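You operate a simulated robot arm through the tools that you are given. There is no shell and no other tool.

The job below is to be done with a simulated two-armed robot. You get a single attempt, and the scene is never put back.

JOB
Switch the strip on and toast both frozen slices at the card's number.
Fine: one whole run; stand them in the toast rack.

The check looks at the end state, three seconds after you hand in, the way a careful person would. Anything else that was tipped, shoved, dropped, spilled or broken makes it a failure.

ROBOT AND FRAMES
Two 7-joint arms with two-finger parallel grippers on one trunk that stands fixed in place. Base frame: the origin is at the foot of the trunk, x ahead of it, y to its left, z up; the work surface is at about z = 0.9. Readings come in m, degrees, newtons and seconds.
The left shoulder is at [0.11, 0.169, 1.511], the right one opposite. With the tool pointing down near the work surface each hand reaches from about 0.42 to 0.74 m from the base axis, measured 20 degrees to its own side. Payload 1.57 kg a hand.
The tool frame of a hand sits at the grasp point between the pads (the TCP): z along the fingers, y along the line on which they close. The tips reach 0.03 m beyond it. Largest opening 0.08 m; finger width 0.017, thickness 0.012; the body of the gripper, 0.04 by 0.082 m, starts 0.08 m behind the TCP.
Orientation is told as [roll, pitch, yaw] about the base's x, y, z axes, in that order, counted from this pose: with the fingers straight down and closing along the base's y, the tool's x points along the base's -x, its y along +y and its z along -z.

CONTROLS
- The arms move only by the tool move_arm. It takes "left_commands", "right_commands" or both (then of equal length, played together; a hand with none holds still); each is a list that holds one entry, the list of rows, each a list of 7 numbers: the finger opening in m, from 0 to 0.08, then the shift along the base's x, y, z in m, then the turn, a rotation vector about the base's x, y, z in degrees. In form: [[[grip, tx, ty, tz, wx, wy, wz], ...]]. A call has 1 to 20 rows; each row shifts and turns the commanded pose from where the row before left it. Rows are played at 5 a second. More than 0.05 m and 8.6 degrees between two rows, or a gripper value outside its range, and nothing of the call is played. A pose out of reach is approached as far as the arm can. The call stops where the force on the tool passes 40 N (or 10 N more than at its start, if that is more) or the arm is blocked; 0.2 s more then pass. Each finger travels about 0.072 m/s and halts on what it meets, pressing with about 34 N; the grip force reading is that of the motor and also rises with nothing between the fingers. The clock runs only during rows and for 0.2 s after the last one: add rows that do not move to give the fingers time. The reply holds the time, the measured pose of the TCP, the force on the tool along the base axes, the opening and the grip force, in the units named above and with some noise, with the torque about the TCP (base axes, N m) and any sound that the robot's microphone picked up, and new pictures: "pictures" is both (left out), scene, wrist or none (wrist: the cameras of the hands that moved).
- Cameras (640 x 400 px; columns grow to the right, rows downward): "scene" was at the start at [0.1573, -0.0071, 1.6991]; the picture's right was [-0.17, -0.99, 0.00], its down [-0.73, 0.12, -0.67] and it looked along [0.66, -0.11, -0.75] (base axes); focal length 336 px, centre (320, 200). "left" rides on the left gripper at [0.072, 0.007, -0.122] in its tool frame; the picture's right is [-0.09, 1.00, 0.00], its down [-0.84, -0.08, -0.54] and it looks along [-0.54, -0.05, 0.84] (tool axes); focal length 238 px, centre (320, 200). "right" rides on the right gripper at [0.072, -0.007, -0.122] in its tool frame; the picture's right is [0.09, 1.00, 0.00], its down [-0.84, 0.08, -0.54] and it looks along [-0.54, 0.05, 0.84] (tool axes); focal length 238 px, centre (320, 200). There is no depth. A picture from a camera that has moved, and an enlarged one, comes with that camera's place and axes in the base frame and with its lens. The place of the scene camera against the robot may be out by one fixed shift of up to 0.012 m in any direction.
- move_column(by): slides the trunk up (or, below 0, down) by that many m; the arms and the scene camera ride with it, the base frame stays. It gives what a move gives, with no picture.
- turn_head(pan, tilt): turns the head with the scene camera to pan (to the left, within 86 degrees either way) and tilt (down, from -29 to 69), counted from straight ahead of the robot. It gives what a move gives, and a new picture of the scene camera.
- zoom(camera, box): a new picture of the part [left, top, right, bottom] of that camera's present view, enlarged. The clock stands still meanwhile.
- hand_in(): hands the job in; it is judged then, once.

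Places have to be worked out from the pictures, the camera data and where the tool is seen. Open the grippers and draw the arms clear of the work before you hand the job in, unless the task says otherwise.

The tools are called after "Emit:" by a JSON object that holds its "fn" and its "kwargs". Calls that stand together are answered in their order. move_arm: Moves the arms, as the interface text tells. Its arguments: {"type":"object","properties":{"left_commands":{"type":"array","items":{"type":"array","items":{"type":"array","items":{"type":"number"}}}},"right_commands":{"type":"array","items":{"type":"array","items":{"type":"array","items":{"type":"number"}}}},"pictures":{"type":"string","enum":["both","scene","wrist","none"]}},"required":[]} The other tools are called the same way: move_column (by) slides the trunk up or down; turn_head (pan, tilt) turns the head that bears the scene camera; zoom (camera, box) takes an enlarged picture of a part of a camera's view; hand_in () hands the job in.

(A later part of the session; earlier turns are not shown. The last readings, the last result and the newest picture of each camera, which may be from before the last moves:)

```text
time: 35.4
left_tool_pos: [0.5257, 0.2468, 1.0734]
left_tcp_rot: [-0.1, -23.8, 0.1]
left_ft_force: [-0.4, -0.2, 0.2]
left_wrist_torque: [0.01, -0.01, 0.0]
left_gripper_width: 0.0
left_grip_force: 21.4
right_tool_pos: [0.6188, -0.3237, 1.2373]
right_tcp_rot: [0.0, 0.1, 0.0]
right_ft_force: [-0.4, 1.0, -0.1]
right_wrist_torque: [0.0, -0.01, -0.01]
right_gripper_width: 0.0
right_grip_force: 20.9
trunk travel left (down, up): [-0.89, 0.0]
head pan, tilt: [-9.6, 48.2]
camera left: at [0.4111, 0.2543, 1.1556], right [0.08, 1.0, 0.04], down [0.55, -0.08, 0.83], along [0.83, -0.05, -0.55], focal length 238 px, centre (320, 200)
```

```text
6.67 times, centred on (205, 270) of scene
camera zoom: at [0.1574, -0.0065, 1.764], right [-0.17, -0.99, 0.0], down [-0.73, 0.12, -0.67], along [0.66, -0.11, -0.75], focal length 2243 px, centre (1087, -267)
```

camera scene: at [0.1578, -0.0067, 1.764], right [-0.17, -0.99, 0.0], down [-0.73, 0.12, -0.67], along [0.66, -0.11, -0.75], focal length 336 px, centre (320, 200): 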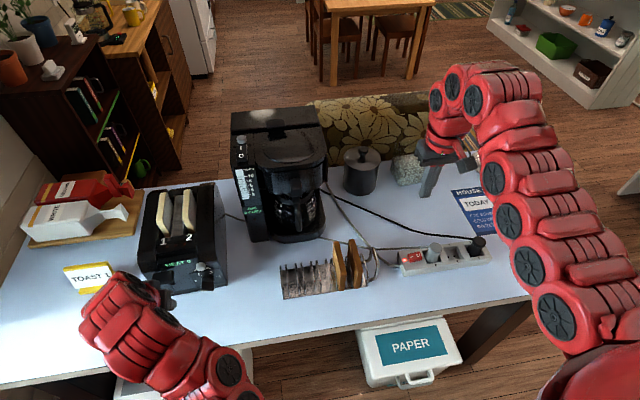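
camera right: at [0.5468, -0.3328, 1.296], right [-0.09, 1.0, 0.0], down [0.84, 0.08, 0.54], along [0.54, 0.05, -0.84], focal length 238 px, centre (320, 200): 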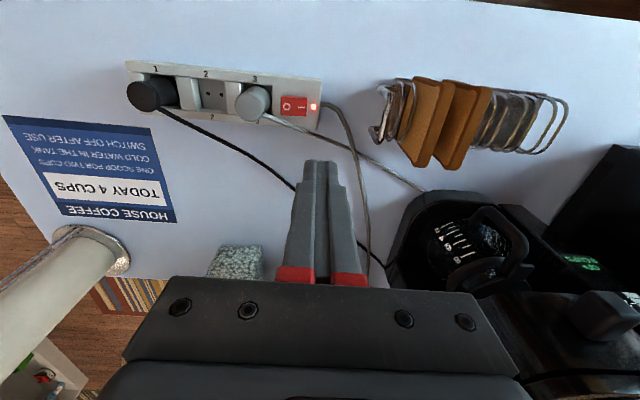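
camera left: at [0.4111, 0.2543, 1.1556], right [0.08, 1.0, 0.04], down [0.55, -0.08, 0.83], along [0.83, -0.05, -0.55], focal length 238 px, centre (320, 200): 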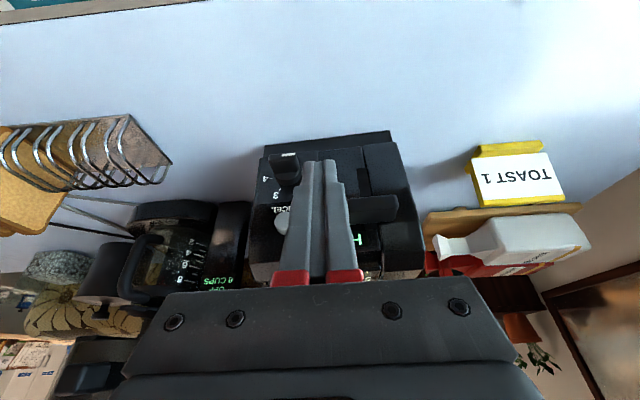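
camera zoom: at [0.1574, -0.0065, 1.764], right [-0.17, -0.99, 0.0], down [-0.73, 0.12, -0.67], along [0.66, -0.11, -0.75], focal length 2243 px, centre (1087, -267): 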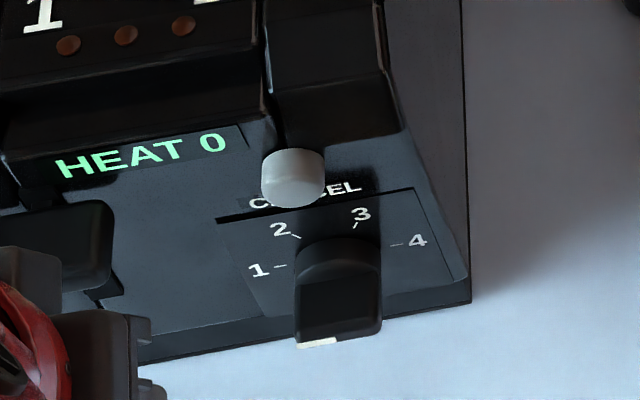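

The mark lines up with tick 1. Next the lever: its centre is about (0.605–0.61, 0.293, 1.042). I reduce the pitch to 12° and bring the closed fingertips above it.

Emit:
{"fn": "move_arm", "kwargs": {"left_commands": [[[0, 0, 0.023, 0.02, 0, 6, 0], [0, 0.02, 0.023, 0.022, 0, 6, 0], [0, 0.03, 0, 0, 0, 0, 0], [0, 0.024, 0, 0, 0, 0, 0], [0, 0, 0, 0, 0, 0, 0]]], "pictures": "both"}}

Emit:
{"fn": "zoom", "kwargs": {"camera": "left", "box": [220, 80, 400, 220]}}

Emit:
{"fn": "zoom", "kwargs": {"camera": "scene", "box": [120, 200, 240, 310]}}

```text
time: 36.6
left_tool_pos: [0.5968, 0.2932, 1.1175]
left_tcp_rot: [-0.1, -11.7, 0.1]
left_ft_force: [0.4, 0.6, 0.8]
left_wrist_torque: [0.02, 0.0, 0.01]
left_gripper_width: 0.0001
left_grip_force: 21.3
right_tool_pos: [0.6188, -0.325, 1.2385]
right_tcp_rot: [0.0, 0.0, -0.1]
right_ft_force: [-1.1, 0.0, 0.0]
right_wrist_torque: [-0.01, 0.03, -0.02]
right_gripper_width: 0.0
right_grip_force: 20.9
trunk travel left (down, up): [-0.89, 0.0]
head pan, tilt: [-9.6, 48.2]
camera scene: at [0.157, -0.0069, 1.7641], right [-0.17, -0.99, 0.0], down [-0.73, 0.12, -0.67], along [0.66, -0.11, -0.74], focal length 336 px, centre (320, 200)
camera left: at [0.5022, 0.3001, 1.222], right [0.09, 1.0, 0.02], down [0.71, -0.08, 0.7], along [0.7, -0.05, -0.71], focal length 238 px, centre (320, 200)
```

scene: 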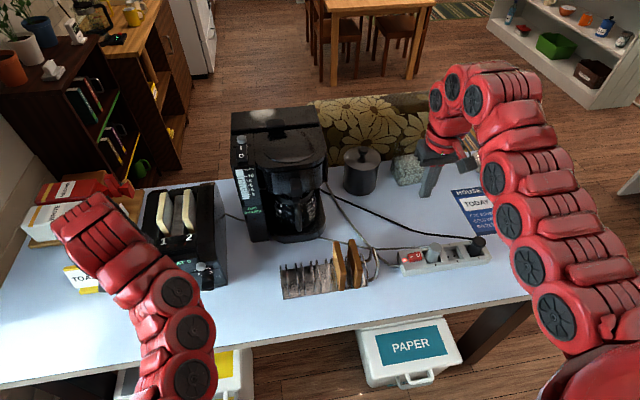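
left: 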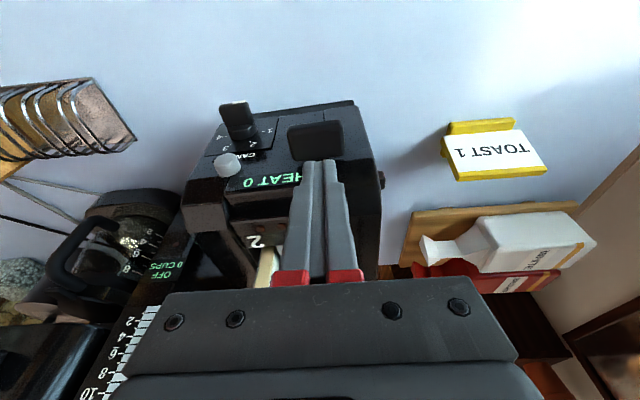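

```text
2.86 times, centred on (310, 150) of left
camera zoom: at [0.5022, 0.3001, 1.222], right [0.09, 1.0, 0.02], down [0.71, -0.08, 0.7], along [0.7, -0.05, -0.71], focal length 681 px, centre (349, 343)
```

zoom: 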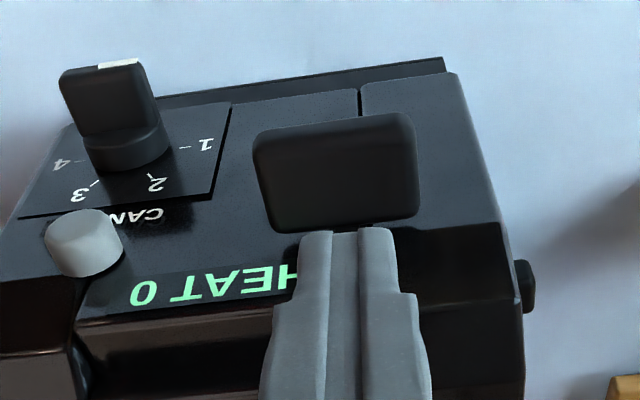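

```text
3.64 times, centred on (180, 255) of scene
camera zoom: at [0.157, -0.0069, 1.7641], right [-0.17, -0.99, 0.0], down [-0.73, 0.12, -0.67], along [0.66, -0.11, -0.74], focal length 1224 px, centre (829, 0)
```

zoom: 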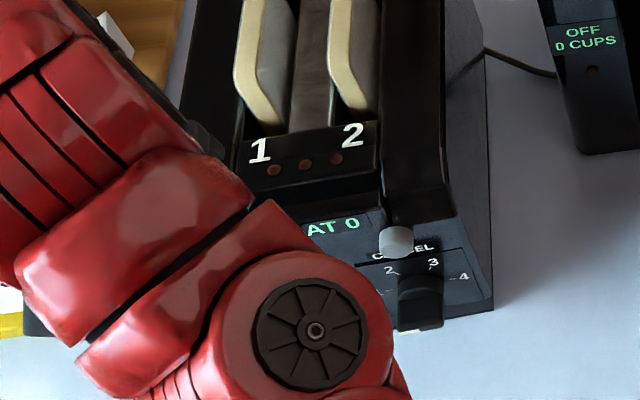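

The tips are over the lever's middle. I press it down in steps, watching force and sound.

Emit:
{"fn": "move_arm", "kwargs": {"left_commands": [[[0, 0.002, 0, -0.015, 0, 0, 0], [0, 0, 0, -0.012, 0, 0, 0], [0, 0, 0, -0.01, 0, 0, 0], [0, 0, 0, -0.01, 0, 0, 0], [0, 0, 0, 0, 0, 0, 0]]], "pictures": "wrist"}}

```text
time: 37.8
left_tool_pos: [0.6025, 0.2909, 1.0722]
left_tcp_rot: [-0.1, -11.8, 0.0]
left_ft_force: [0.8, -0.3, 1.5]
left_wrist_torque: [0.04, 0.01, 0.02]
left_gripper_width: 0.0
left_grip_force: 21.1
right_tool_pos: [0.6192, -0.3258, 1.2382]
right_tcp_rot: [0.0, 0.0, -0.1]
right_ft_force: [-0.7, 0.4, -0.1]
right_wrist_torque: [-0.02, -0.01, -0.03]
right_gripper_width: 0.0
right_grip_force: 21.6
trunk travel left (down, up): [-0.89, 0.0]
head pan, tilt: [-9.6, 48.2]
camera left: at [0.5071, 0.2983, 1.1758], right [0.09, 1.0, 0.02], down [0.71, -0.08, 0.7], along [0.7, -0.05, -0.71], focal length 238 px, centre (320, 200)
```

left: 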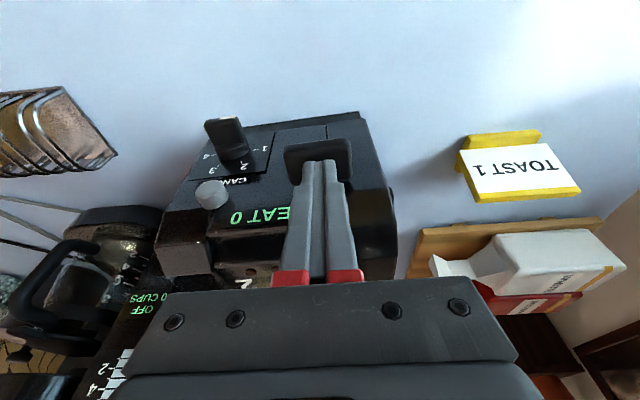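

The lever has begun to move. Continue downward.

Emit:
{"fn": "move_arm", "kwargs": {"left_commands": [[[0, 0, 0, -0.008, 0, 0, 0], [0, 0, 0, -0.008, 0, 0, 0], [0, 0, 0, -0.008, 0, 0, 0], [0, 0, 0, -0.006, 0, 0, 0], [0, 0, 0, 0, 0, 0, 0]]], "pictures": "wrist"}}

Emit:
{"fn": "zoom", "kwargs": {"camera": "left", "box": [180, 80, 400, 250]}}

```text
time: 39.0
left_tool_pos: [0.6041, 0.2908, 1.0405]
left_tcp_rot: [-0.2, -11.8, 0.0]
left_ft_force: [-0.4, -0.5, 2.1]
left_wrist_torque: [-0.02, 0.05, 0.01]
left_gripper_width: 0.0002
left_grip_force: 21.1
right_tool_pos: [0.619, -0.3255, 1.2371]
right_tcp_rot: [0.0, -0.1, 0.1]
right_ft_force: [0.3, -0.7, 0.3]
right_wrist_torque: [0.02, 0.01, 0.01]
right_gripper_width: 0.0001
right_grip_force: 21.5
trunk travel left (down, up): [-0.89, 0.0]
head pan, tilt: [-9.6, 48.2]
camera left: at [0.5084, 0.2984, 1.1465], right [0.09, 1.0, 0.02], down [0.71, -0.08, 0.7], along [0.7, -0.05, -0.71], focal length 238 px, centre (320, 200)
```

left: 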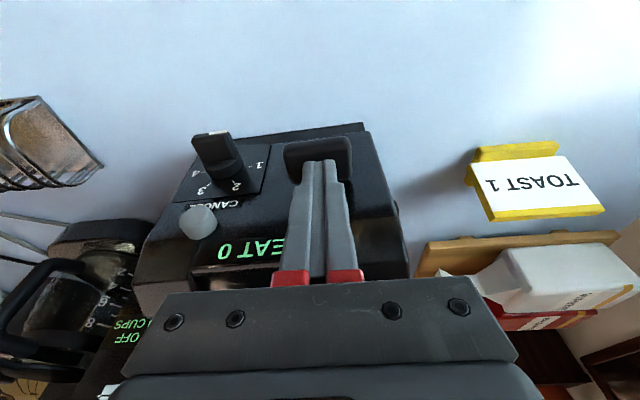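

```text
2.35 times, centred on (290, 165) of left
camera zoom: at [0.5084, 0.2984, 1.1465], right [0.09, 1.0, 0.02], down [0.71, -0.08, 0.7], along [0.7, -0.05, -0.71], focal length 561 px, centre (391, 282)
```

zoom: 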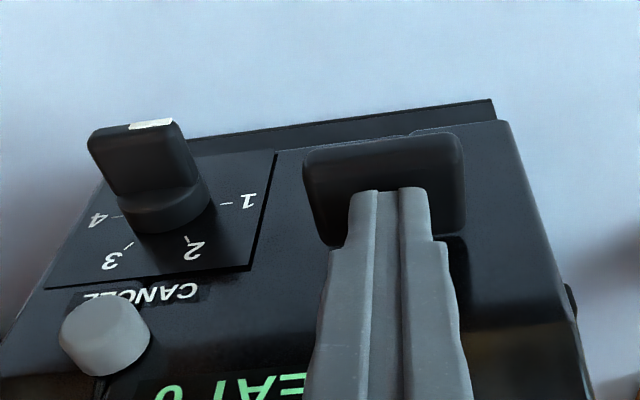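

Lever is moving freely, no latch yet. Continue down.

Emit:
{"fn": "move_arm", "kwargs": {"left_commands": [[[0, 0, 0, -0.006, 0, 0, 0], [0, 0, 0, -0.006, 0, 0, 0], [0, 0, 0, -0.006, 0, 0, 0], [0, 0, 0, -0.005, 0, 0, 0], [0, 0, 0, 0, 0, 0, 0]]], "pictures": "wrist"}}

Emit:
{"fn": "zoom", "kwargs": {"camera": "left", "box": [180, 80, 400, 250]}}

```text
time: 40.2
left_tool_pos: [0.6047, 0.2915, 1.0212]
left_tcp_rot: [0.1, -12.5, 0.1]
left_ft_force: [6.1, 3.2, 33.2]
left_wrist_torque: [0.09, -0.15, -0.01]
left_gripper_width: 0.0
left_grip_force: 21.4
right_tool_pos: [0.6158, -0.326, 1.2391]
right_tcp_rot: [0.1, -0.1, 0.0]
right_ft_force: [0.0, -0.2, -0.5]
right_wrist_torque: [0.01, 0.02, 0.03]
right_gripper_width: 0.0
right_grip_force: 21.3
trunk travel left (down, up): [-0.89, 0.0]
head pan, tilt: [-9.6, 48.2]
camera left: at [0.5074, 0.2977, 1.1261], right [0.09, 1.0, 0.02], down [0.7, -0.08, 0.71], along [0.71, -0.05, -0.71], focal length 238 px, centre (320, 200)
```

left: 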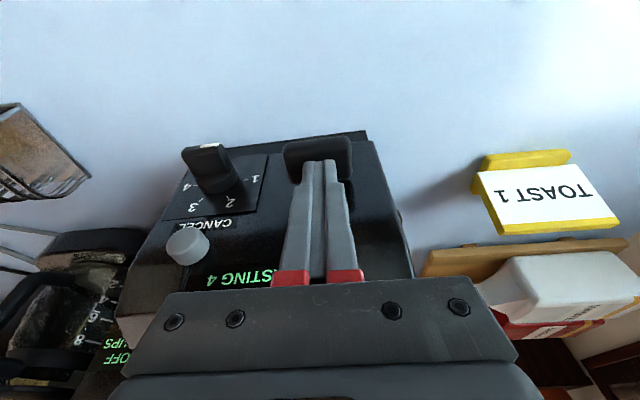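

```text
2.35 times, centred on (290, 165) of left
camera zoom: at [0.5074, 0.2977, 1.1261], right [0.09, 1.0, 0.02], down [0.7, -0.08, 0.71], along [0.71, -0.05, -0.71], focal length 561 px, centre (391, 282)
```

zoom: 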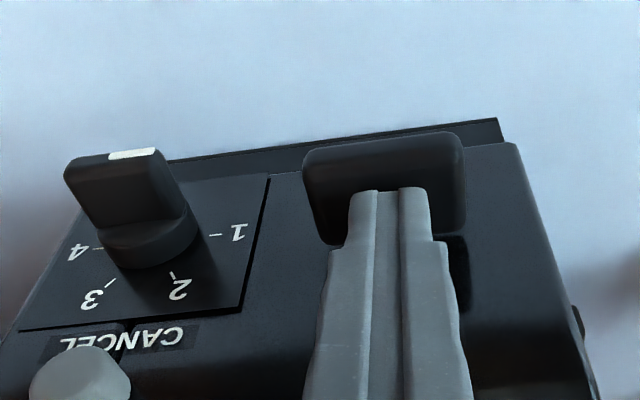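

The lever latched and the display shows "TOASTING 4" — possibly a countdown. I lift the fingers clear straight up and back and read the display.

Emit:
{"fn": "move_arm", "kwargs": {"left_commands": [[[0, -0.005, 0, 0.015, 0, 0, 0], [0, -0.02, 0, 0.015, 0, 0, 0]]], "pictures": "both"}}

Emit:
{"fn": "zoom", "kwargs": {"camera": "scene", "box": [120, 200, 240, 310]}}

Emit:
{"fn": "zoom", "kwargs": {"camera": "left", "box": [160, 120, 400, 290]}}

```text
time: 40.8
left_tool_pos: [0.5779, 0.2915, 1.048]
left_tcp_rot: [-0.1, -11.7, 0.1]
left_ft_force: [-0.3, -0.4, -0.2]
left_wrist_torque: [-0.01, 0.01, 0.01]
left_gripper_width: 0.0
left_grip_force: 21.1
right_tool_pos: [0.6163, -0.3255, 1.2383]
right_tcp_rot: [0.0, 0.0, 0.0]
right_ft_force: [-0.2, 0.4, 0.7]
right_wrist_torque: [0.0, -0.05, -0.02]
right_gripper_width: 0.0001
right_grip_force: 21.8
trunk travel left (down, up): [-0.89, 0.0]
head pan, tilt: [-9.6, 48.2]
camera scene: at [0.1546, -0.0084, 1.7641], right [-0.17, -0.99, 0.0], down [-0.73, 0.12, -0.67], along [0.66, -0.11, -0.74], focal length 336 px, centre (320, 200)
camera left: at [0.4823, 0.2987, 1.1538], right [0.09, 1.0, 0.02], down [0.71, -0.08, 0.7], along [0.7, -0.05, -0.71], focal length 238 px, centre (320, 200)
```

scene: 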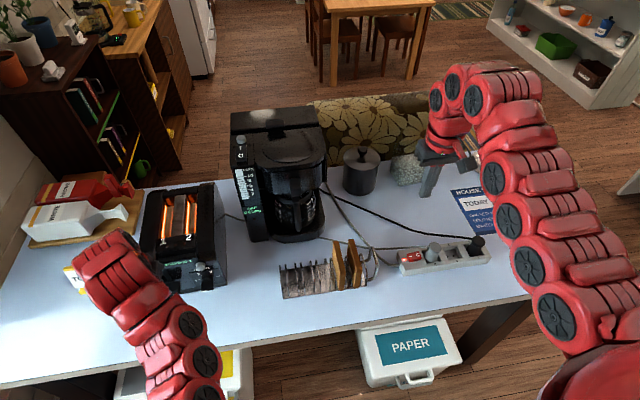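
left: 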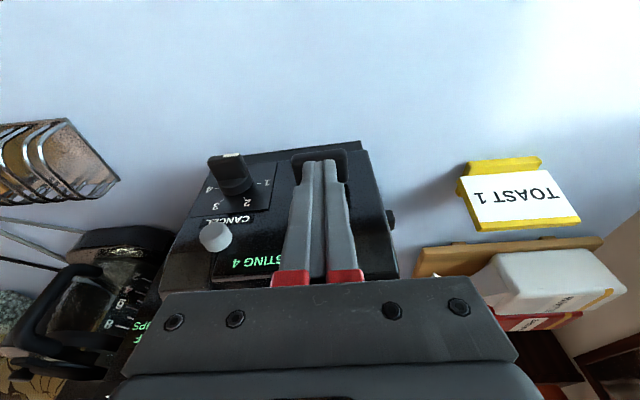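

```text
3.64 times, centred on (180, 255) of scene
camera zoom: at [0.1546, -0.0084, 1.7641], right [-0.17, -0.99, 0.0], down [-0.73, 0.12, -0.67], along [0.66, -0.11, -0.74], focal length 1224 px, centre (829, 0)
```

zoom: 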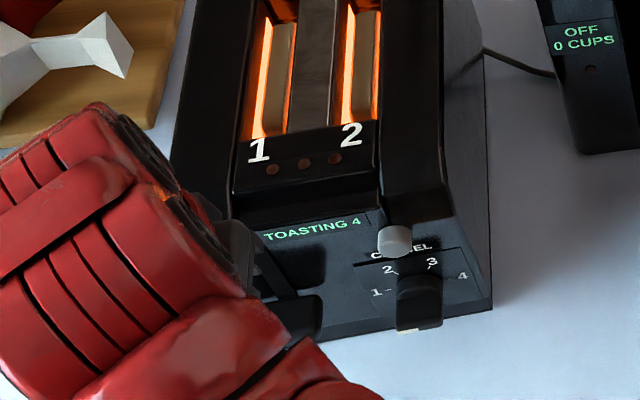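

```text
2.35 times, centred on (280, 205) of left
camera zoom: at [0.4823, 0.2987, 1.1538], right [0.09, 1.0, 0.02], down [0.71, -0.08, 0.7], along [0.7, -0.05, -0.71], focal length 561 px, centre (414, 188)
```

zoom: 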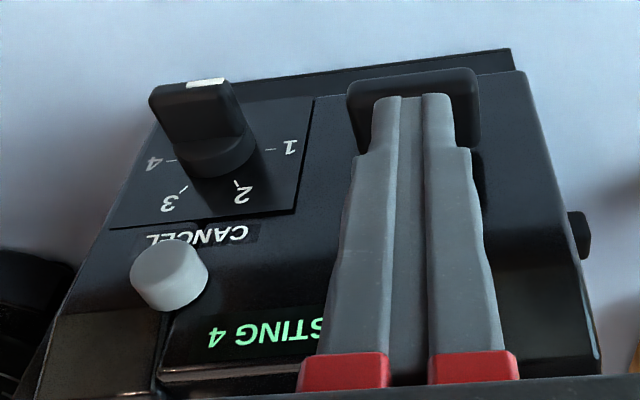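

The display reads "TOASTING 4"; the heaters glow. I wait one second to see whether the number counts down, drawing the hand back a bit.

Emit:
{"fn": "move_arm", "kwargs": {"left_commands": [[[0, -0.02, 0, 0.01, 0, 0, 0], [0, -0.02, 0, 0, 0, 0, 0], [0, 0, 0, 0, 0, 0, 0]]], "pictures": "scene"}}

Emit:
{"fn": "zoom", "kwargs": {"camera": "scene", "box": [120, 200, 240, 310]}}

```text
time: 41.6
left_tool_pos: [0.5424, 0.2914, 1.0579]
left_tcp_rot: [-0.1, -11.8, -0.1]
left_ft_force: [-0.1, -0.3, 0.0]
left_wrist_torque: [-0.02, 0.0, -0.02]
left_gripper_width: 0.0
left_grip_force: 21.2
right_tool_pos: [0.6199, -0.3252, 1.2371]
right_tcp_rot: [0.0, 0.1, 0.0]
right_ft_force: [-0.2, 1.5, 0.2]
right_wrist_torque: [-0.03, 0.02, 0.01]
right_gripper_width: 0.0
right_grip_force: 20.5
trunk travel left (down, up): [-0.89, 0.0]
head pan, tilt: [-9.6, 48.2]
camera scene: at [0.1582, -0.0066, 1.764], right [-0.17, -0.99, 0.0], down [-0.74, 0.12, -0.67], along [0.66, -0.11, -0.75], focal length 336 px, centre (320, 200)
```

scene: 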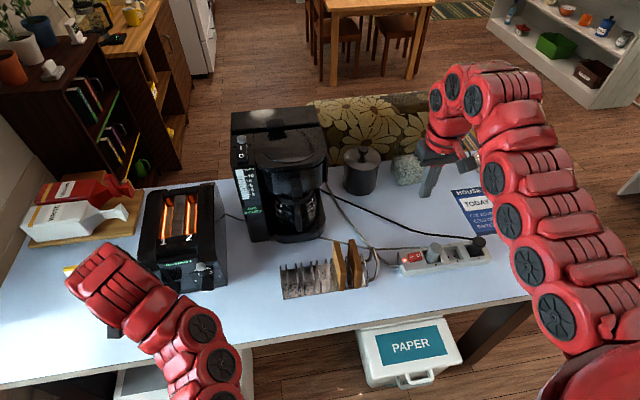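

```text
3.64 times, centred on (180, 255) of scene
camera zoom: at [0.1582, -0.0066, 1.764], right [-0.17, -0.99, 0.0], down [-0.74, 0.12, -0.67], along [0.66, -0.11, -0.75], focal length 1224 px, centre (829, 0)
```

zoom: 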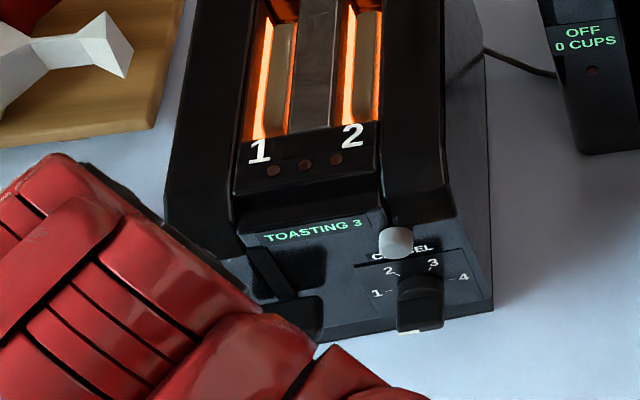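

It's a countdown (4→3) on the level-1 run. I hold still and wait for the run to end.

Emit:
{"fn": "move_arm", "kwargs": {"left_commands": [[[0, 0, 0, 0, 0, 0, 0], [0, 0, 0, 0, 0, 0, 0], [0, 0, 0, 0, 0, 0, 0], [0, 0, 0, 0, 0, 0, 0], [0, 0, 0, 0, 0, 0, 0], [0, 0, 0, 0, 0, 0, 0], [0, 0, 0, 0, 0, 0, 0], [0, 0, 0, 0, 0, 0, 0], [0, 0, 0, 0, 0, 0, 0], [0, 0, 0, 0, 0, 0, 0], [0, 0, 0, 0, 0, 0, 0], [0, 0, 0, 0, 0, 0, 0], [0, 0, 0, 0, 0, 0, 0], [0, 0, 0, 0, 0, 0, 0], [0, 0, 0, 0, 0, 0, 0], [0, 0, 0, 0, 0, 0, 0], [0, 0, 0, 0, 0, 0, 0], [0, 0, 0, 0, 0, 0, 0]]], "pictures": "scene"}}

Emit:
{"fn": "zoom", "kwargs": {"camera": "scene", "box": [120, 180, 240, 310]}}

```text
time: 45.4
left_tool_pos: [0.5411, 0.2912, 1.0575]
left_tcp_rot: [-0.1, -11.8, 0.0]
left_ft_force: [-0.4, 0.2, -0.4]
left_wrist_torque: [0.03, 0.03, -0.03]
left_gripper_width: 0.0
left_grip_force: 21.4
right_tool_pos: [0.6187, -0.325, 1.2375]
right_tcp_rot: [0.0, -0.1, 0.0]
right_ft_force: [1.1, 0.6, 0.4]
right_wrist_torque: [0.02, -0.02, -0.01]
right_gripper_width: 0.0
right_grip_force: 21.3
trunk travel left (down, up): [-0.89, 0.0]
head pan, tilt: [-9.6, 48.2]
camera scene: at [0.1572, -0.0072, 1.7641], right [-0.17, -0.99, 0.0], down [-0.73, 0.12, -0.67], along [0.66, -0.11, -0.75], focal length 336 px, centre (320, 200)
```

scene: 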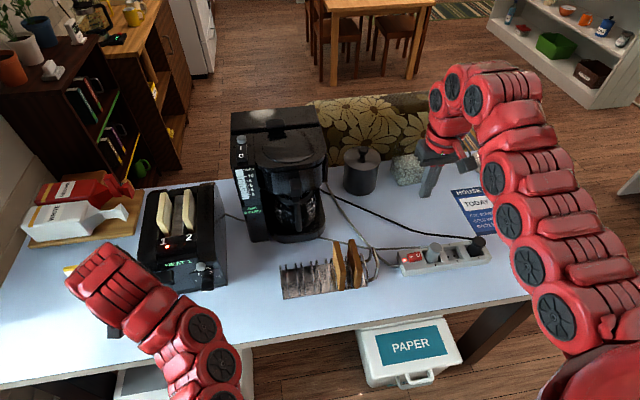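

```text
3.08 times, centred on (180, 245) of scene
camera zoom: at [0.1572, -0.0072, 1.7641], right [-0.17, -0.99, 0.0], down [-0.73, 0.12, -0.67], along [0.66, -0.11, -0.75], focal length 1035 px, centre (751, 62)
```

zoom: 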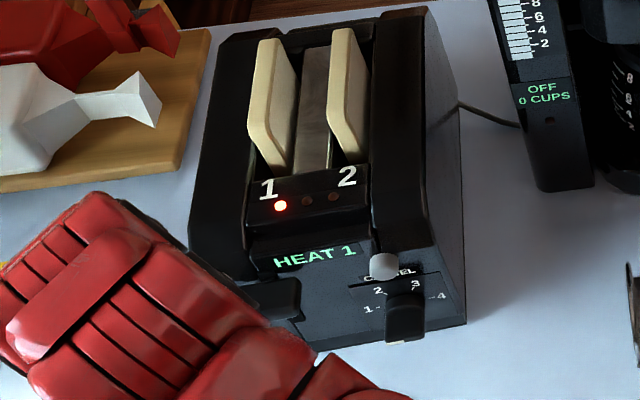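

The slices popped up after a full run; display "HEAT 1" with the first lamp lit. I look closely at the slices' colour.

Emit:
{"fn": "zoom", "kwargs": {"camera": "scene", "box": [145, 180, 215, 250]}}

Emit:
{"fn": "zoom", "kwargs": {"camera": "scene", "box": [270, 225, 400, 305]}}

Emit:
{"fn": "zoom", "kwargs": {"camera": "right", "box": [370, 60, 640, 220]}}

```text
5.71 times, centred on (180, 215) of scene
camera zoom: at [0.1572, -0.0072, 1.7641], right [-0.17, -0.99, 0.0], down [-0.73, 0.12, -0.67], along [0.66, -0.11, -0.75], focal length 1923 px, centre (1120, 114)
```

zoom: 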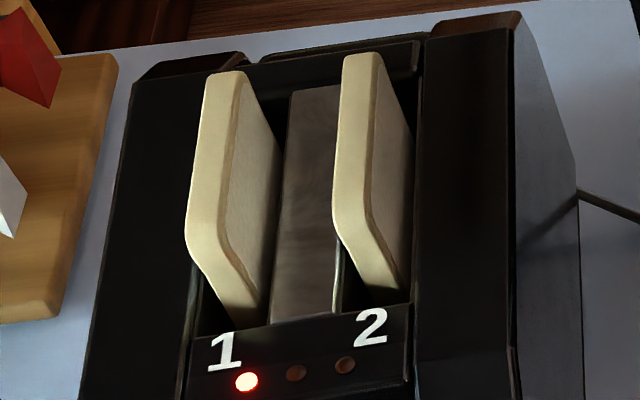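

```text
4.92 times, centred on (335, 265) of scene
camera zoom: at [0.1572, -0.0072, 1.7641], right [-0.17, -0.99, 0.0], down [-0.73, 0.12, -0.67], along [0.66, -0.11, -0.75], focal length 1657 px, centre (246, -120)
```

zoom: 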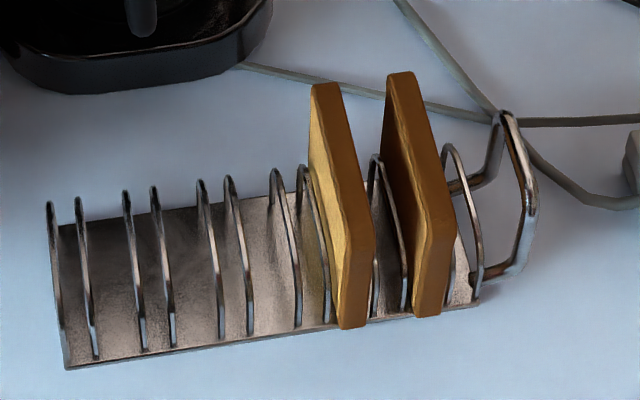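

```text
2.37 times, centred on (505, 140) of right
camera zoom: at [0.5466, -0.3327, 1.361], right [-0.09, 1.0, 0.0], down [0.84, 0.08, 0.54], along [0.54, 0.05, -0.84], focal length 565 px, centre (-118, 342)
```

zoom: 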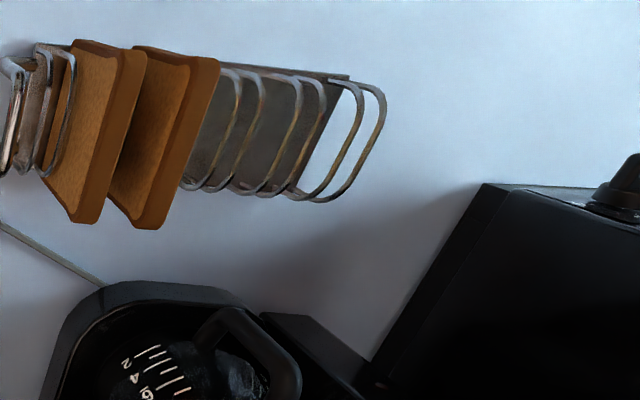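

The run is complete (faces changed from frosty grey to cream). The rack's empty slots are at the +y end (about y=-0.018, -0.06, -0.10). Next I raise the left hand, open it, and bring it above the toaster to look at the slices.

Emit:
{"fn": "move_arm", "kwargs": {"left_commands": [[[0, 0.01, 0, 0.04, 0, 0, 0], [0.02, 0.02, 0, 0.04, 0, 0, 0], [0.045, 0.025, -0.002, 0.035, 0, 0, 0], [0.045, 0.03, 0, 0.03, 0, 0, 0], [0.045, 0.03, 0, 0.02, 0, 0, 0], [0.045, 0, 0, 0, 0, 0, 0]]], "pictures": "both"}}

Emit:
{"fn": "zoom", "kwargs": {"camera": "left", "box": [200, 80, 400, 280]}}

```text
time: 46.8
left_tool_pos: [0.6319, 0.2927, 1.1615]
left_tcp_rot: [0.0, -12.0, 0.1]
left_ft_force: [-0.6, -0.6, 0.4]
left_wrist_torque: [0.03, -0.01, -0.01]
left_gripper_width: 0.045
left_grip_force: 0.0
left hand out of reach, approached as far as the arm can: row 2, 3, 4, 5
right_tool_pos: [0.6186, -0.3267, 1.2372]
right_tcp_rot: [0.1, 0.0, -0.1]
right_ft_force: [0.3, -0.5, 0.6]
right_wrist_torque: [0.02, 0.01, -0.04]
right_gripper_width: 0.0002
right_grip_force: 21.4
trunk travel left (down, up): [-0.89, 0.0]
head pan, tilt: [-9.6, 48.2]
camera scene: at [0.1561, -0.0083, 1.7642], right [-0.17, -0.99, 0.0], down [-0.73, 0.12, -0.67], along [0.66, -0.11, -0.74], focal length 336 px, centre (320, 200)
camera left: at [0.5354, 0.2993, 1.2669], right [0.09, 1.0, 0.02], down [0.71, -0.08, 0.7], along [0.7, -0.05, -0.71], focal length 238 px, centre (320, 200)
```

scene: 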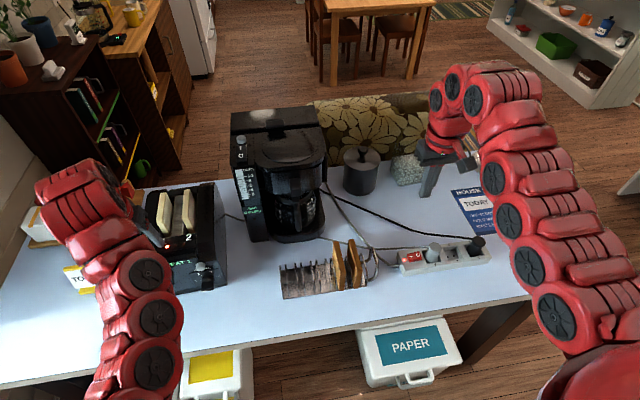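
left: 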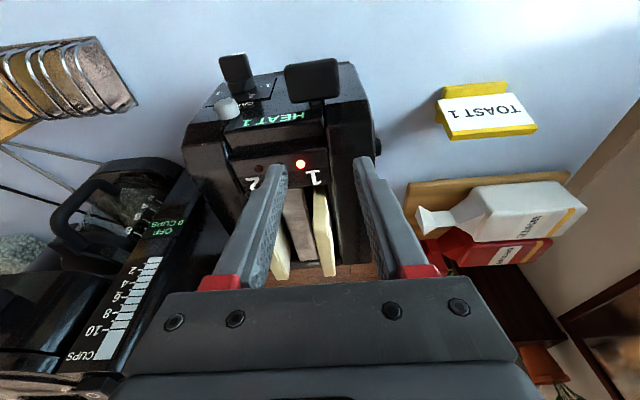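

```text
2.00 times, centred on (300, 180) of left
camera zoom: at [0.5354, 0.2993, 1.2669], right [0.09, 1.0, 0.02], down [0.71, -0.08, 0.7], along [0.7, -0.05, -0.71], focal length 477 px, centre (360, 240)
```

zoom: 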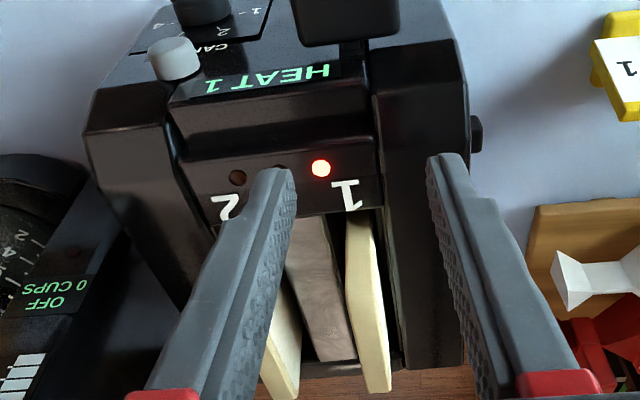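

Slice 1 spans x≈0.70–0.80 at y≈0.289, top z≈1.125. I move forward over its middle, keeping the tips just above it.

Emit:
{"fn": "move_arm", "kwargs": {"left_commands": [[[0.045, 0.02, -0.002, 0.012, 0, 0, 0], [0.045, 0.03, -0.001, 0, 0, 0, 0], [0.045, 0.03, 0, 0, 0, 0, 0], [0.045, 0.03, 0, 0, 0, 0, 0], [0.045, 0, 0, 0, 0, 0, 0]]], "pictures": "both"}}

Emit:
{"fn": "zoom", "kwargs": {"camera": "left", "box": [200, 80, 440, 280]}}

Emit:
{"fn": "zoom", "kwargs": {"camera": "scene", "box": [100, 160, 240, 300]}}

```text
time: 48.0
left_tool_pos: [0.7436, 0.2907, 1.1755]
left_tcp_rot: [-0.1, -11.9, 0.2]
left_ft_force: [0.0, -1.5, 0.7]
left_wrist_torque: [0.05, -0.03, 0.01]
left_gripper_width: 0.045
left_grip_force: 0.0
right_tool_pos: [0.6181, -0.3266, 1.2385]
right_tcp_rot: [-0.1, 0.0, 0.1]
right_ft_force: [1.0, 0.3, 0.2]
right_wrist_torque: [0.0, -0.01, 0.0]
right_gripper_width: 0.0002
right_grip_force: 21.0
trunk travel left (down, up): [-0.89, 0.0]
head pan, tilt: [-9.6, 48.2]
camera scene: at [0.1567, -0.0072, 1.7641], right [-0.17, -0.99, 0.0], down [-0.73, 0.12, -0.67], along [0.66, -0.11, -0.74], focal length 336 px, centre (320, 200)
camera left: at [0.6476, 0.2975, 1.2801], right [0.09, 1.0, 0.02], down [0.71, -0.08, 0.7], along [0.7, -0.05, -0.71], focal length 238 px, centre (320, 200)
```

scene: 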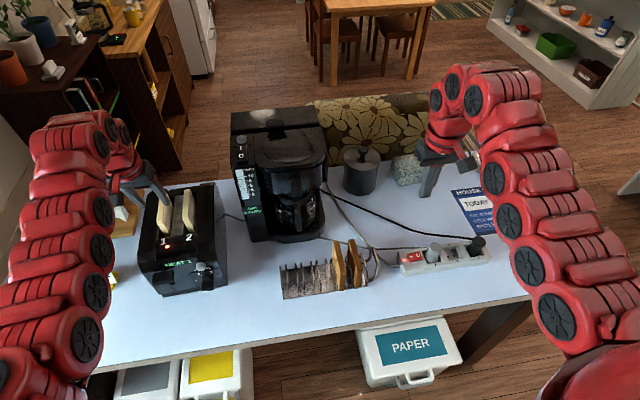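
left: 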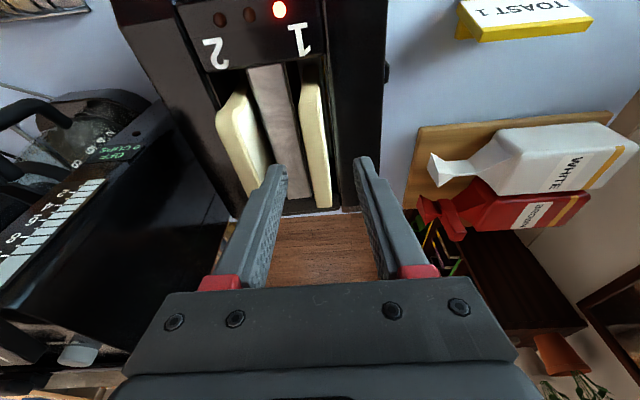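

```text
2.00 times, centred on (320, 180) of left
camera zoom: at [0.6476, 0.2975, 1.2801], right [0.09, 1.0, 0.02], down [0.71, -0.08, 0.7], along [0.7, -0.05, -0.71], focal length 477 px, centre (320, 240)
```

zoom: 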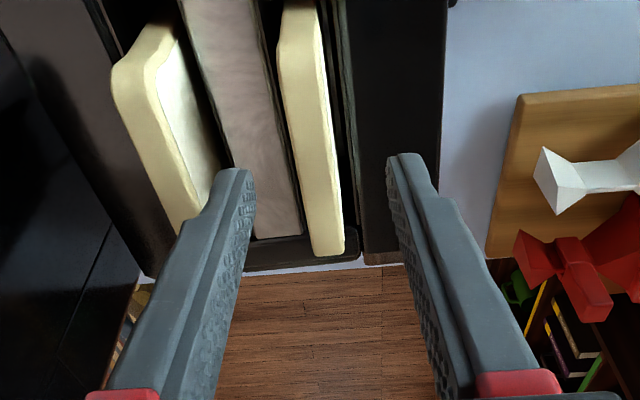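

```text
2.86 times, centred on (170, 230) of scene
camera zoom: at [0.1567, -0.0072, 1.7641], right [-0.17, -0.99, 0.0], down [-0.73, 0.12, -0.67], along [0.66, -0.11, -0.74], focal length 961 px, centre (749, 114)
```

zoom: 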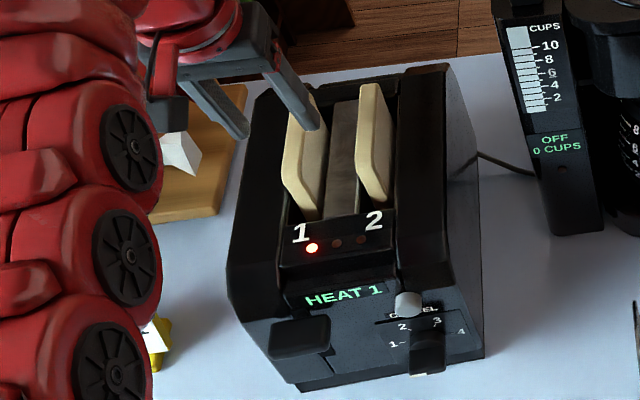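

The fingers straddle slice 1 well centred. I descend carefully ~4.5 cm so the tips reach roughly the toaster's top, watching force.

Emit:
{"fn": "move_arm", "kwargs": {"left_commands": [[[0.045, 0.004, -0.001, -0.015, 0, 0, 0], [0.045, 0, 0, -0.012, 0, 0, 0], [0.045, 0, 0, -0.01, 0, 0, 0], [0.045, 0, 0, -0.005, 0, 0, 0], [0.045, 0, 0, 0, 0, 0, 0]]], "pictures": "both"}}

Emit:
{"fn": "zoom", "kwargs": {"camera": "left", "box": [200, 80, 440, 280]}}

Emit:
{"fn": "zoom", "kwargs": {"camera": "scene", "box": [120, 180, 220, 270]}}

```text
time: 49.2
left_tool_pos: [0.7488, 0.2885, 1.1317]
left_tcp_rot: [-0.1, -11.8, -0.1]
left_ft_force: [-0.3, 0.7, 0.5]
left_wrist_torque: [-0.01, -0.01, 0.02]
left_gripper_width: 0.0453
left_grip_force: 0.1
right_tool_pos: [0.6188, -0.326, 1.2391]
right_tcp_rot: [-0.1, 0.1, 0.0]
right_ft_force: [0.1, 0.2, -0.4]
right_wrist_torque: [0.03, -0.02, -0.03]
right_gripper_width: 0.0
right_grip_force: 21.5
trunk travel left (down, up): [-0.89, 0.0]
head pan, tilt: [-9.6, 48.2]
camera scene: at [0.157, -0.0071, 1.7641], right [-0.17, -0.99, 0.0], down [-0.73, 0.12, -0.67], along [0.66, -0.11, -0.74], focal length 336 px, centre (320, 200)
camera left: at [0.6515, 0.2954, 1.2354], right [0.09, 1.0, 0.02], down [0.71, -0.08, 0.7], along [0.7, -0.05, -0.71], focal length 238 px, centre (320, 200)
```

scene: 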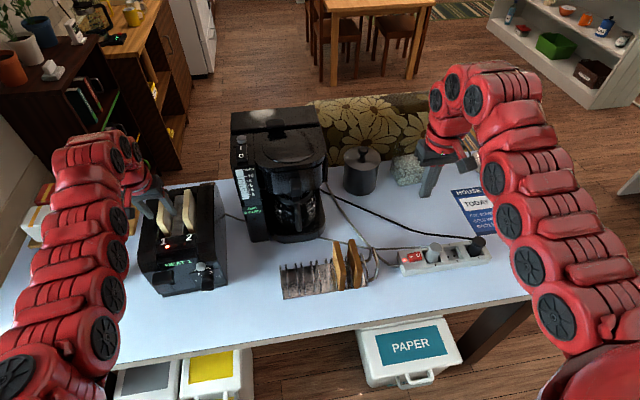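
left: 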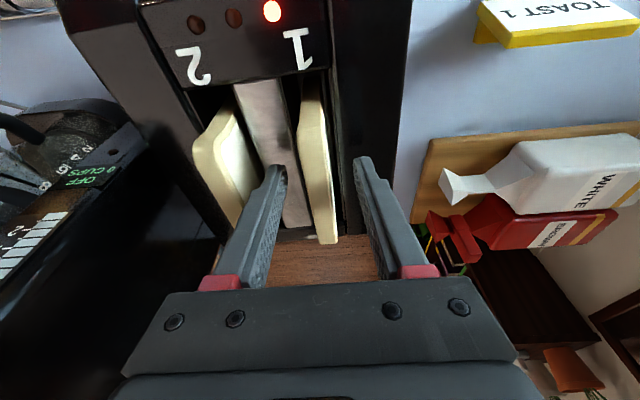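

```text
2.00 times, centred on (320, 180) of left
camera zoom: at [0.6515, 0.2954, 1.2354], right [0.09, 1.0, 0.02], down [0.71, -0.08, 0.7], along [0.7, -0.05, -0.71], focal length 477 px, centre (320, 240)
```

zoom: 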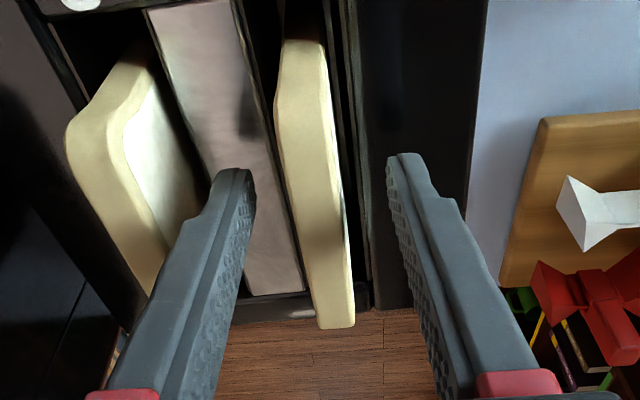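

```text
4.44 times, centred on (170, 225) of scene
camera zoom: at [0.157, -0.0071, 1.7641], right [-0.17, -0.99, 0.0], down [-0.73, 0.12, -0.67], along [0.66, -0.11, -0.74], focal length 1496 px, centre (987, 89)
```

zoom: 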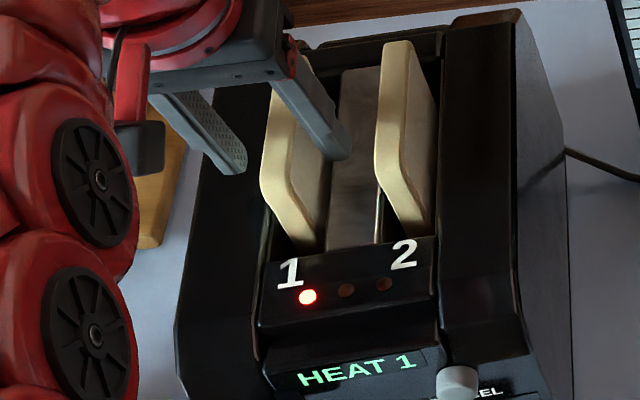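

Tips are ~25 mm below the slice's top edge (top at 1.127). I go down another 8 mm with force watch, then close.

Emit:
{"fn": "move_arm", "kwargs": {"left_commands": [[[0.045, 0, 0, -0.004, 0, 0, 0], [0.045, 0, 0, -0.004, 0, 0, 0], [0.045, 0, 0, 0, 0, 0, 0]]], "pictures": "none"}}

```text
time: 50.0
left_tool_pos: [0.7484, 0.2878, 1.1226]
left_tcp_rot: [-0.2, -11.8, 0.0]
left_ft_force: [-0.8, -0.8, 0.1]
left_wrist_torque: [0.01, 0.01, -0.02]
left_gripper_width: 0.0449
left_grip_force: 0.2
right_tool_pos: [0.6195, -0.3265, 1.2376]
right_tcp_rot: [0.1, -0.1, 0.0]
right_ft_force: [-0.3, 0.3, -0.4]
right_wrist_torque: [0.01, -0.01, -0.01]
right_gripper_width: 0.0
right_grip_force: 20.8
trunk travel left (down, up): [-0.89, 0.0]
head pan, tilt: [-9.6, 48.2]
```

No contact; now close on slice 1 gently and check.

Emit:
{"fn": "move_arm", "kwargs": {"left_commands": [[[0.025, 0, 0, 0, 0, 0, 0], [0.01, 0, 0, 0, 0, 0, 0], [0.005, 0, 0, 0, 0, 0, 0], [0.005, 0, 0, 0, 0, 0, 0]]], "pictures": "both"}}

Emit:
{"fn": "zoom", "kwargs": {"camera": "left", "box": [200, 80, 440, 280]}}

```text
time: 51.0
left_tool_pos: [0.749, 0.2875, 1.1214]
left_tcp_rot: [-0.1, -11.8, 0.0]
left_ft_force: [0.4, 0.9, 0.4]
left_wrist_torque: [0.01, 0.03, -0.03]
left_gripper_width: 0.0139
left_grip_force: 30.6
right_tool_pos: [0.6188, -0.3259, 1.2377]
right_tcp_rot: [0.0, 0.1, 0.0]
right_ft_force: [0.0, 0.0, -0.5]
right_wrist_torque: [0.0, 0.0, 0.0]
right_gripper_width: 0.0002
right_grip_force: 21.1
trunk travel left (down, up): [-0.89, 0.0]
head pan, tilt: [-9.6, 48.2]
camera scene: at [0.1573, -0.0071, 1.7641], right [-0.17, -0.99, 0.0], down [-0.73, 0.12, -0.67], along [0.66, -0.11, -0.75], focal length 336 px, centre (320, 200)
camera left: at [0.6531, 0.2947, 1.2274], right [0.09, 1.0, 0.02], down [0.71, -0.08, 0.7], along [0.7, -0.05, -0.71], focal length 238 px, centre (320, 200)
```

scene: 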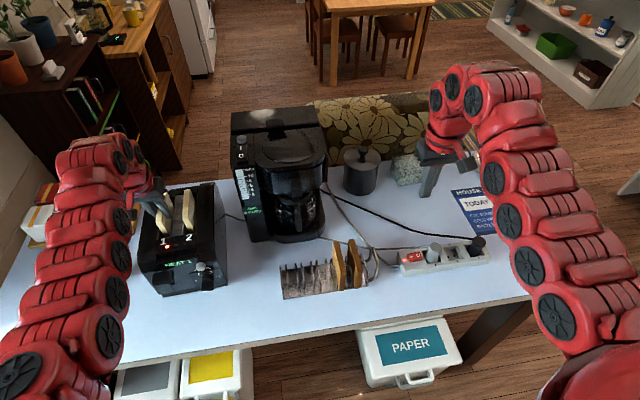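
left: 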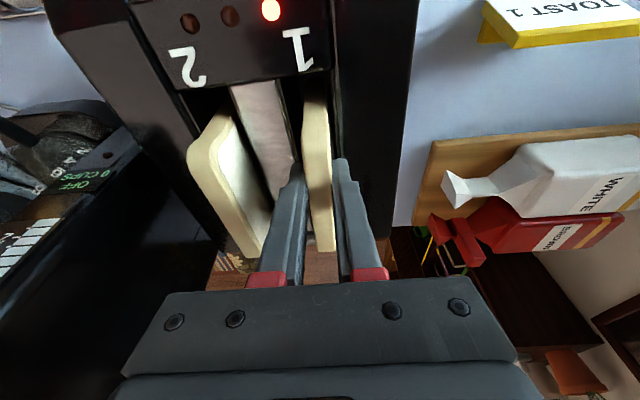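

```text
2.00 times, centred on (320, 180) of left
camera zoom: at [0.6531, 0.2947, 1.2274], right [0.09, 1.0, 0.02], down [0.71, -0.08, 0.7], along [0.7, -0.05, -0.71], focal length 477 px, centre (320, 240)
```

zoom: 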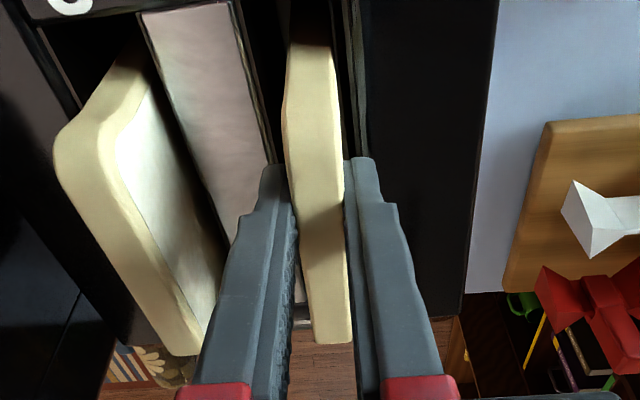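

Slice 1 is held (13.9 mm thick). I lift straight up in steps.

Emit:
{"fn": "move_arm", "kwargs": {"left_commands": [[[0.005, 0, 0, 0.02, 0, 0, 0], [0.005, 0, 0, 0.03, 0, 0, 0], [0.005, 0, 0, 0.03, 0, 0, 0], [0.005, 0, 0, 0.03, 0, 0, 0], [0.005, 0, 0, 0, 0, 0, 0]]], "pictures": "both"}}

```text
time: 52.2
left_tool_pos: [0.7486, 0.2879, 1.2323]
left_tcp_rot: [-0.2, -11.8, 0.0]
left_ft_force: [-1.1, 0.4, -0.4]
left_wrist_torque: [0.03, 0.02, -0.01]
left_gripper_width: 0.0137
left_grip_force: 30.4
right_tool_pos: [0.619, -0.3254, 1.2383]
right_tcp_rot: [0.0, 0.1, 0.0]
right_ft_force: [-0.8, -0.6, 0.4]
right_wrist_torque: [0.01, -0.02, 0.0]
right_gripper_width: 0.0
right_grip_force: 21.2
trunk travel left (down, up): [-0.89, 0.0]
head pan, tilt: [-9.6, 48.2]
camera scene: at [0.1575, -0.0069, 1.764], right [-0.17, -0.99, 0.0], down [-0.73, 0.12, -0.67], along [0.66, -0.11, -0.75], focal length 336 px, centre (320, 200)
camera left: at [0.6535, 0.2951, 1.338], right [0.09, 1.0, 0.02], down [0.71, -0.08, 0.7], along [0.7, -0.05, -0.71], focal length 238 px, centre (320, 200)
```

scene: 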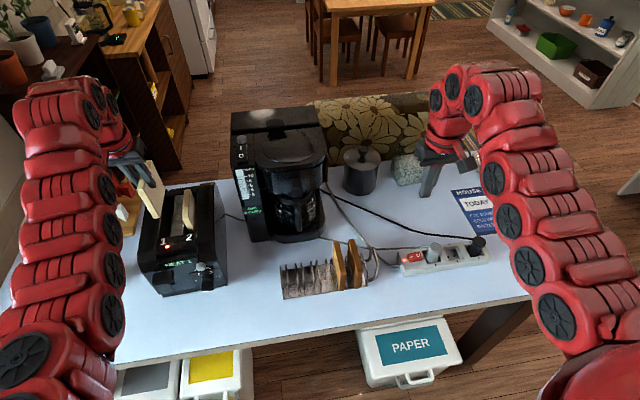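
left: 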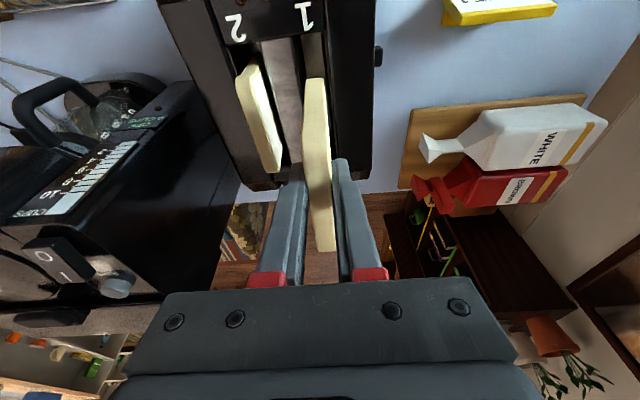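

Emit:
{"fn": "zoom", "kwargs": {"camera": "scene", "box": [90, 140, 230, 270]}}

Emit:
{"fn": "zoom", "kwargs": {"camera": "left", "box": [220, 40, 420, 220]}}

```text
3.08 times, centred on (160, 205) of scene
camera zoom: at [0.1575, -0.0069, 1.764], right [-0.17, -0.99, 0.0], down [-0.73, 0.12, -0.67], along [0.66, -0.11, -0.75], focal length 1035 px, centre (812, 185)
```

zoom: 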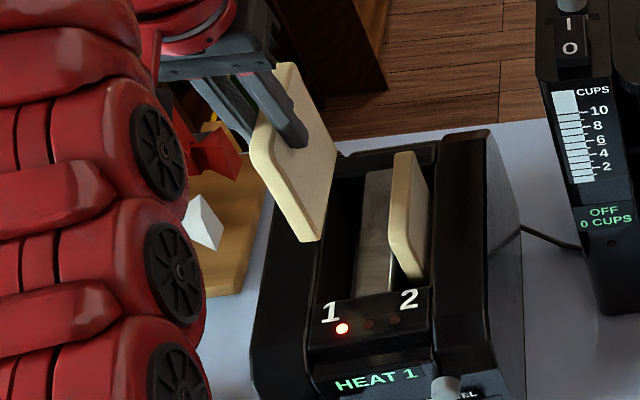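

```text
2.22 times, centred on (320, 130) of left
camera zoom: at [0.6535, 0.2951, 1.338], right [0.09, 1.0, 0.02], down [0.71, -0.08, 0.7], along [0.7, -0.05, -0.71], focal length 530 px, centre (320, 356)
```

zoom: 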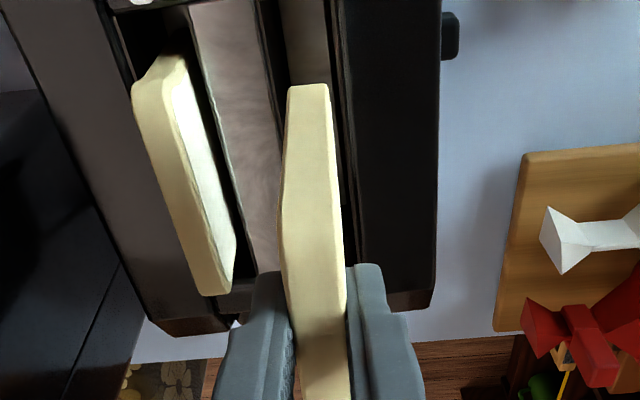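

Slice 1 is clear of the toaster (bottom ≈1.15). I retreat to x≈0.66, then travel in −y in front of the coffee maker at this height.

Emit:
{"fn": "move_arm", "kwargs": {"left_commands": [[[0.005, -0.03, 0, 0, 0, 0, 0], [0.005, -0.03, 0, 0, 0, 0, 0], [0.005, -0.028, -0.02, 0, 0, 0, 0], [0.005, 0, -0.045, 0, 0, 0, 0], [0.005, 0, -0.045, 0, 0, 0, 0], [0.005, 0, -0.045, 0, 0, 0, 0], [0.005, 0, 0, 0, 0, 0, 0]]], "pictures": "both"}}

```text
time: 53.8
left_tool_pos: [0.683, 0.1412, 1.2322]
left_tcp_rot: [-0.1, -11.8, 0.1]
left_ft_force: [0.2, 0.5, 0.2]
left_wrist_torque: [0.0, 0.02, -0.01]
left_gripper_width: 0.0135
left_grip_force: 30.4
left hand out of reach, approached as far as the arm can: row 3, 4, 5
right_tool_pos: [0.6188, -0.3234, 1.2376]
right_tcp_rot: [-0.1, 0.0, 0.0]
right_ft_force: [1.2, 0.1, 0.0]
right_wrist_torque: [-0.02, 0.0, 0.03]
right_gripper_width: 0.0
right_grip_force: 21.6
trunk travel left (down, up): [-0.89, 0.0]
head pan, tilt: [-9.6, 48.2]
camera scene: at [0.1575, -0.0052, 1.7641], right [-0.17, -0.99, 0.0], down [-0.73, 0.12, -0.67], along [0.66, -0.11, -0.75], focal length 336 px, centre (320, 200)
camera left: at [0.587, 0.1493, 1.3378], right [0.09, 1.0, 0.02], down [0.71, -0.07, 0.7], along [0.7, -0.05, -0.71], focal length 238 px, centre (320, 200)
```

scene: 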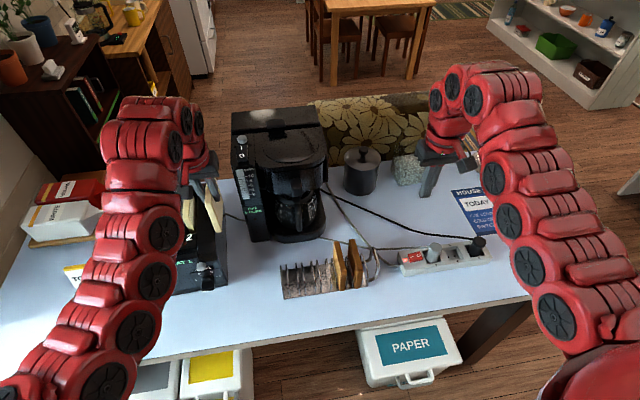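
left: 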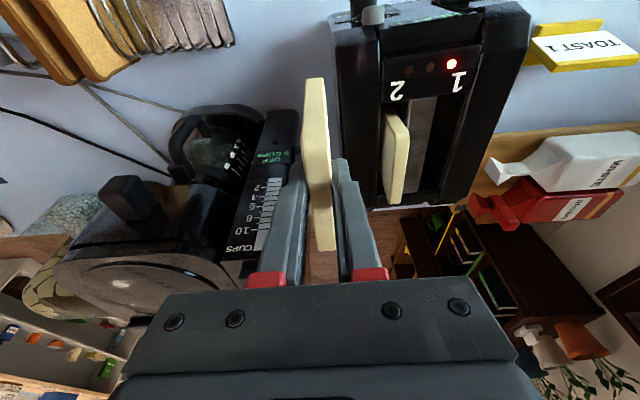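

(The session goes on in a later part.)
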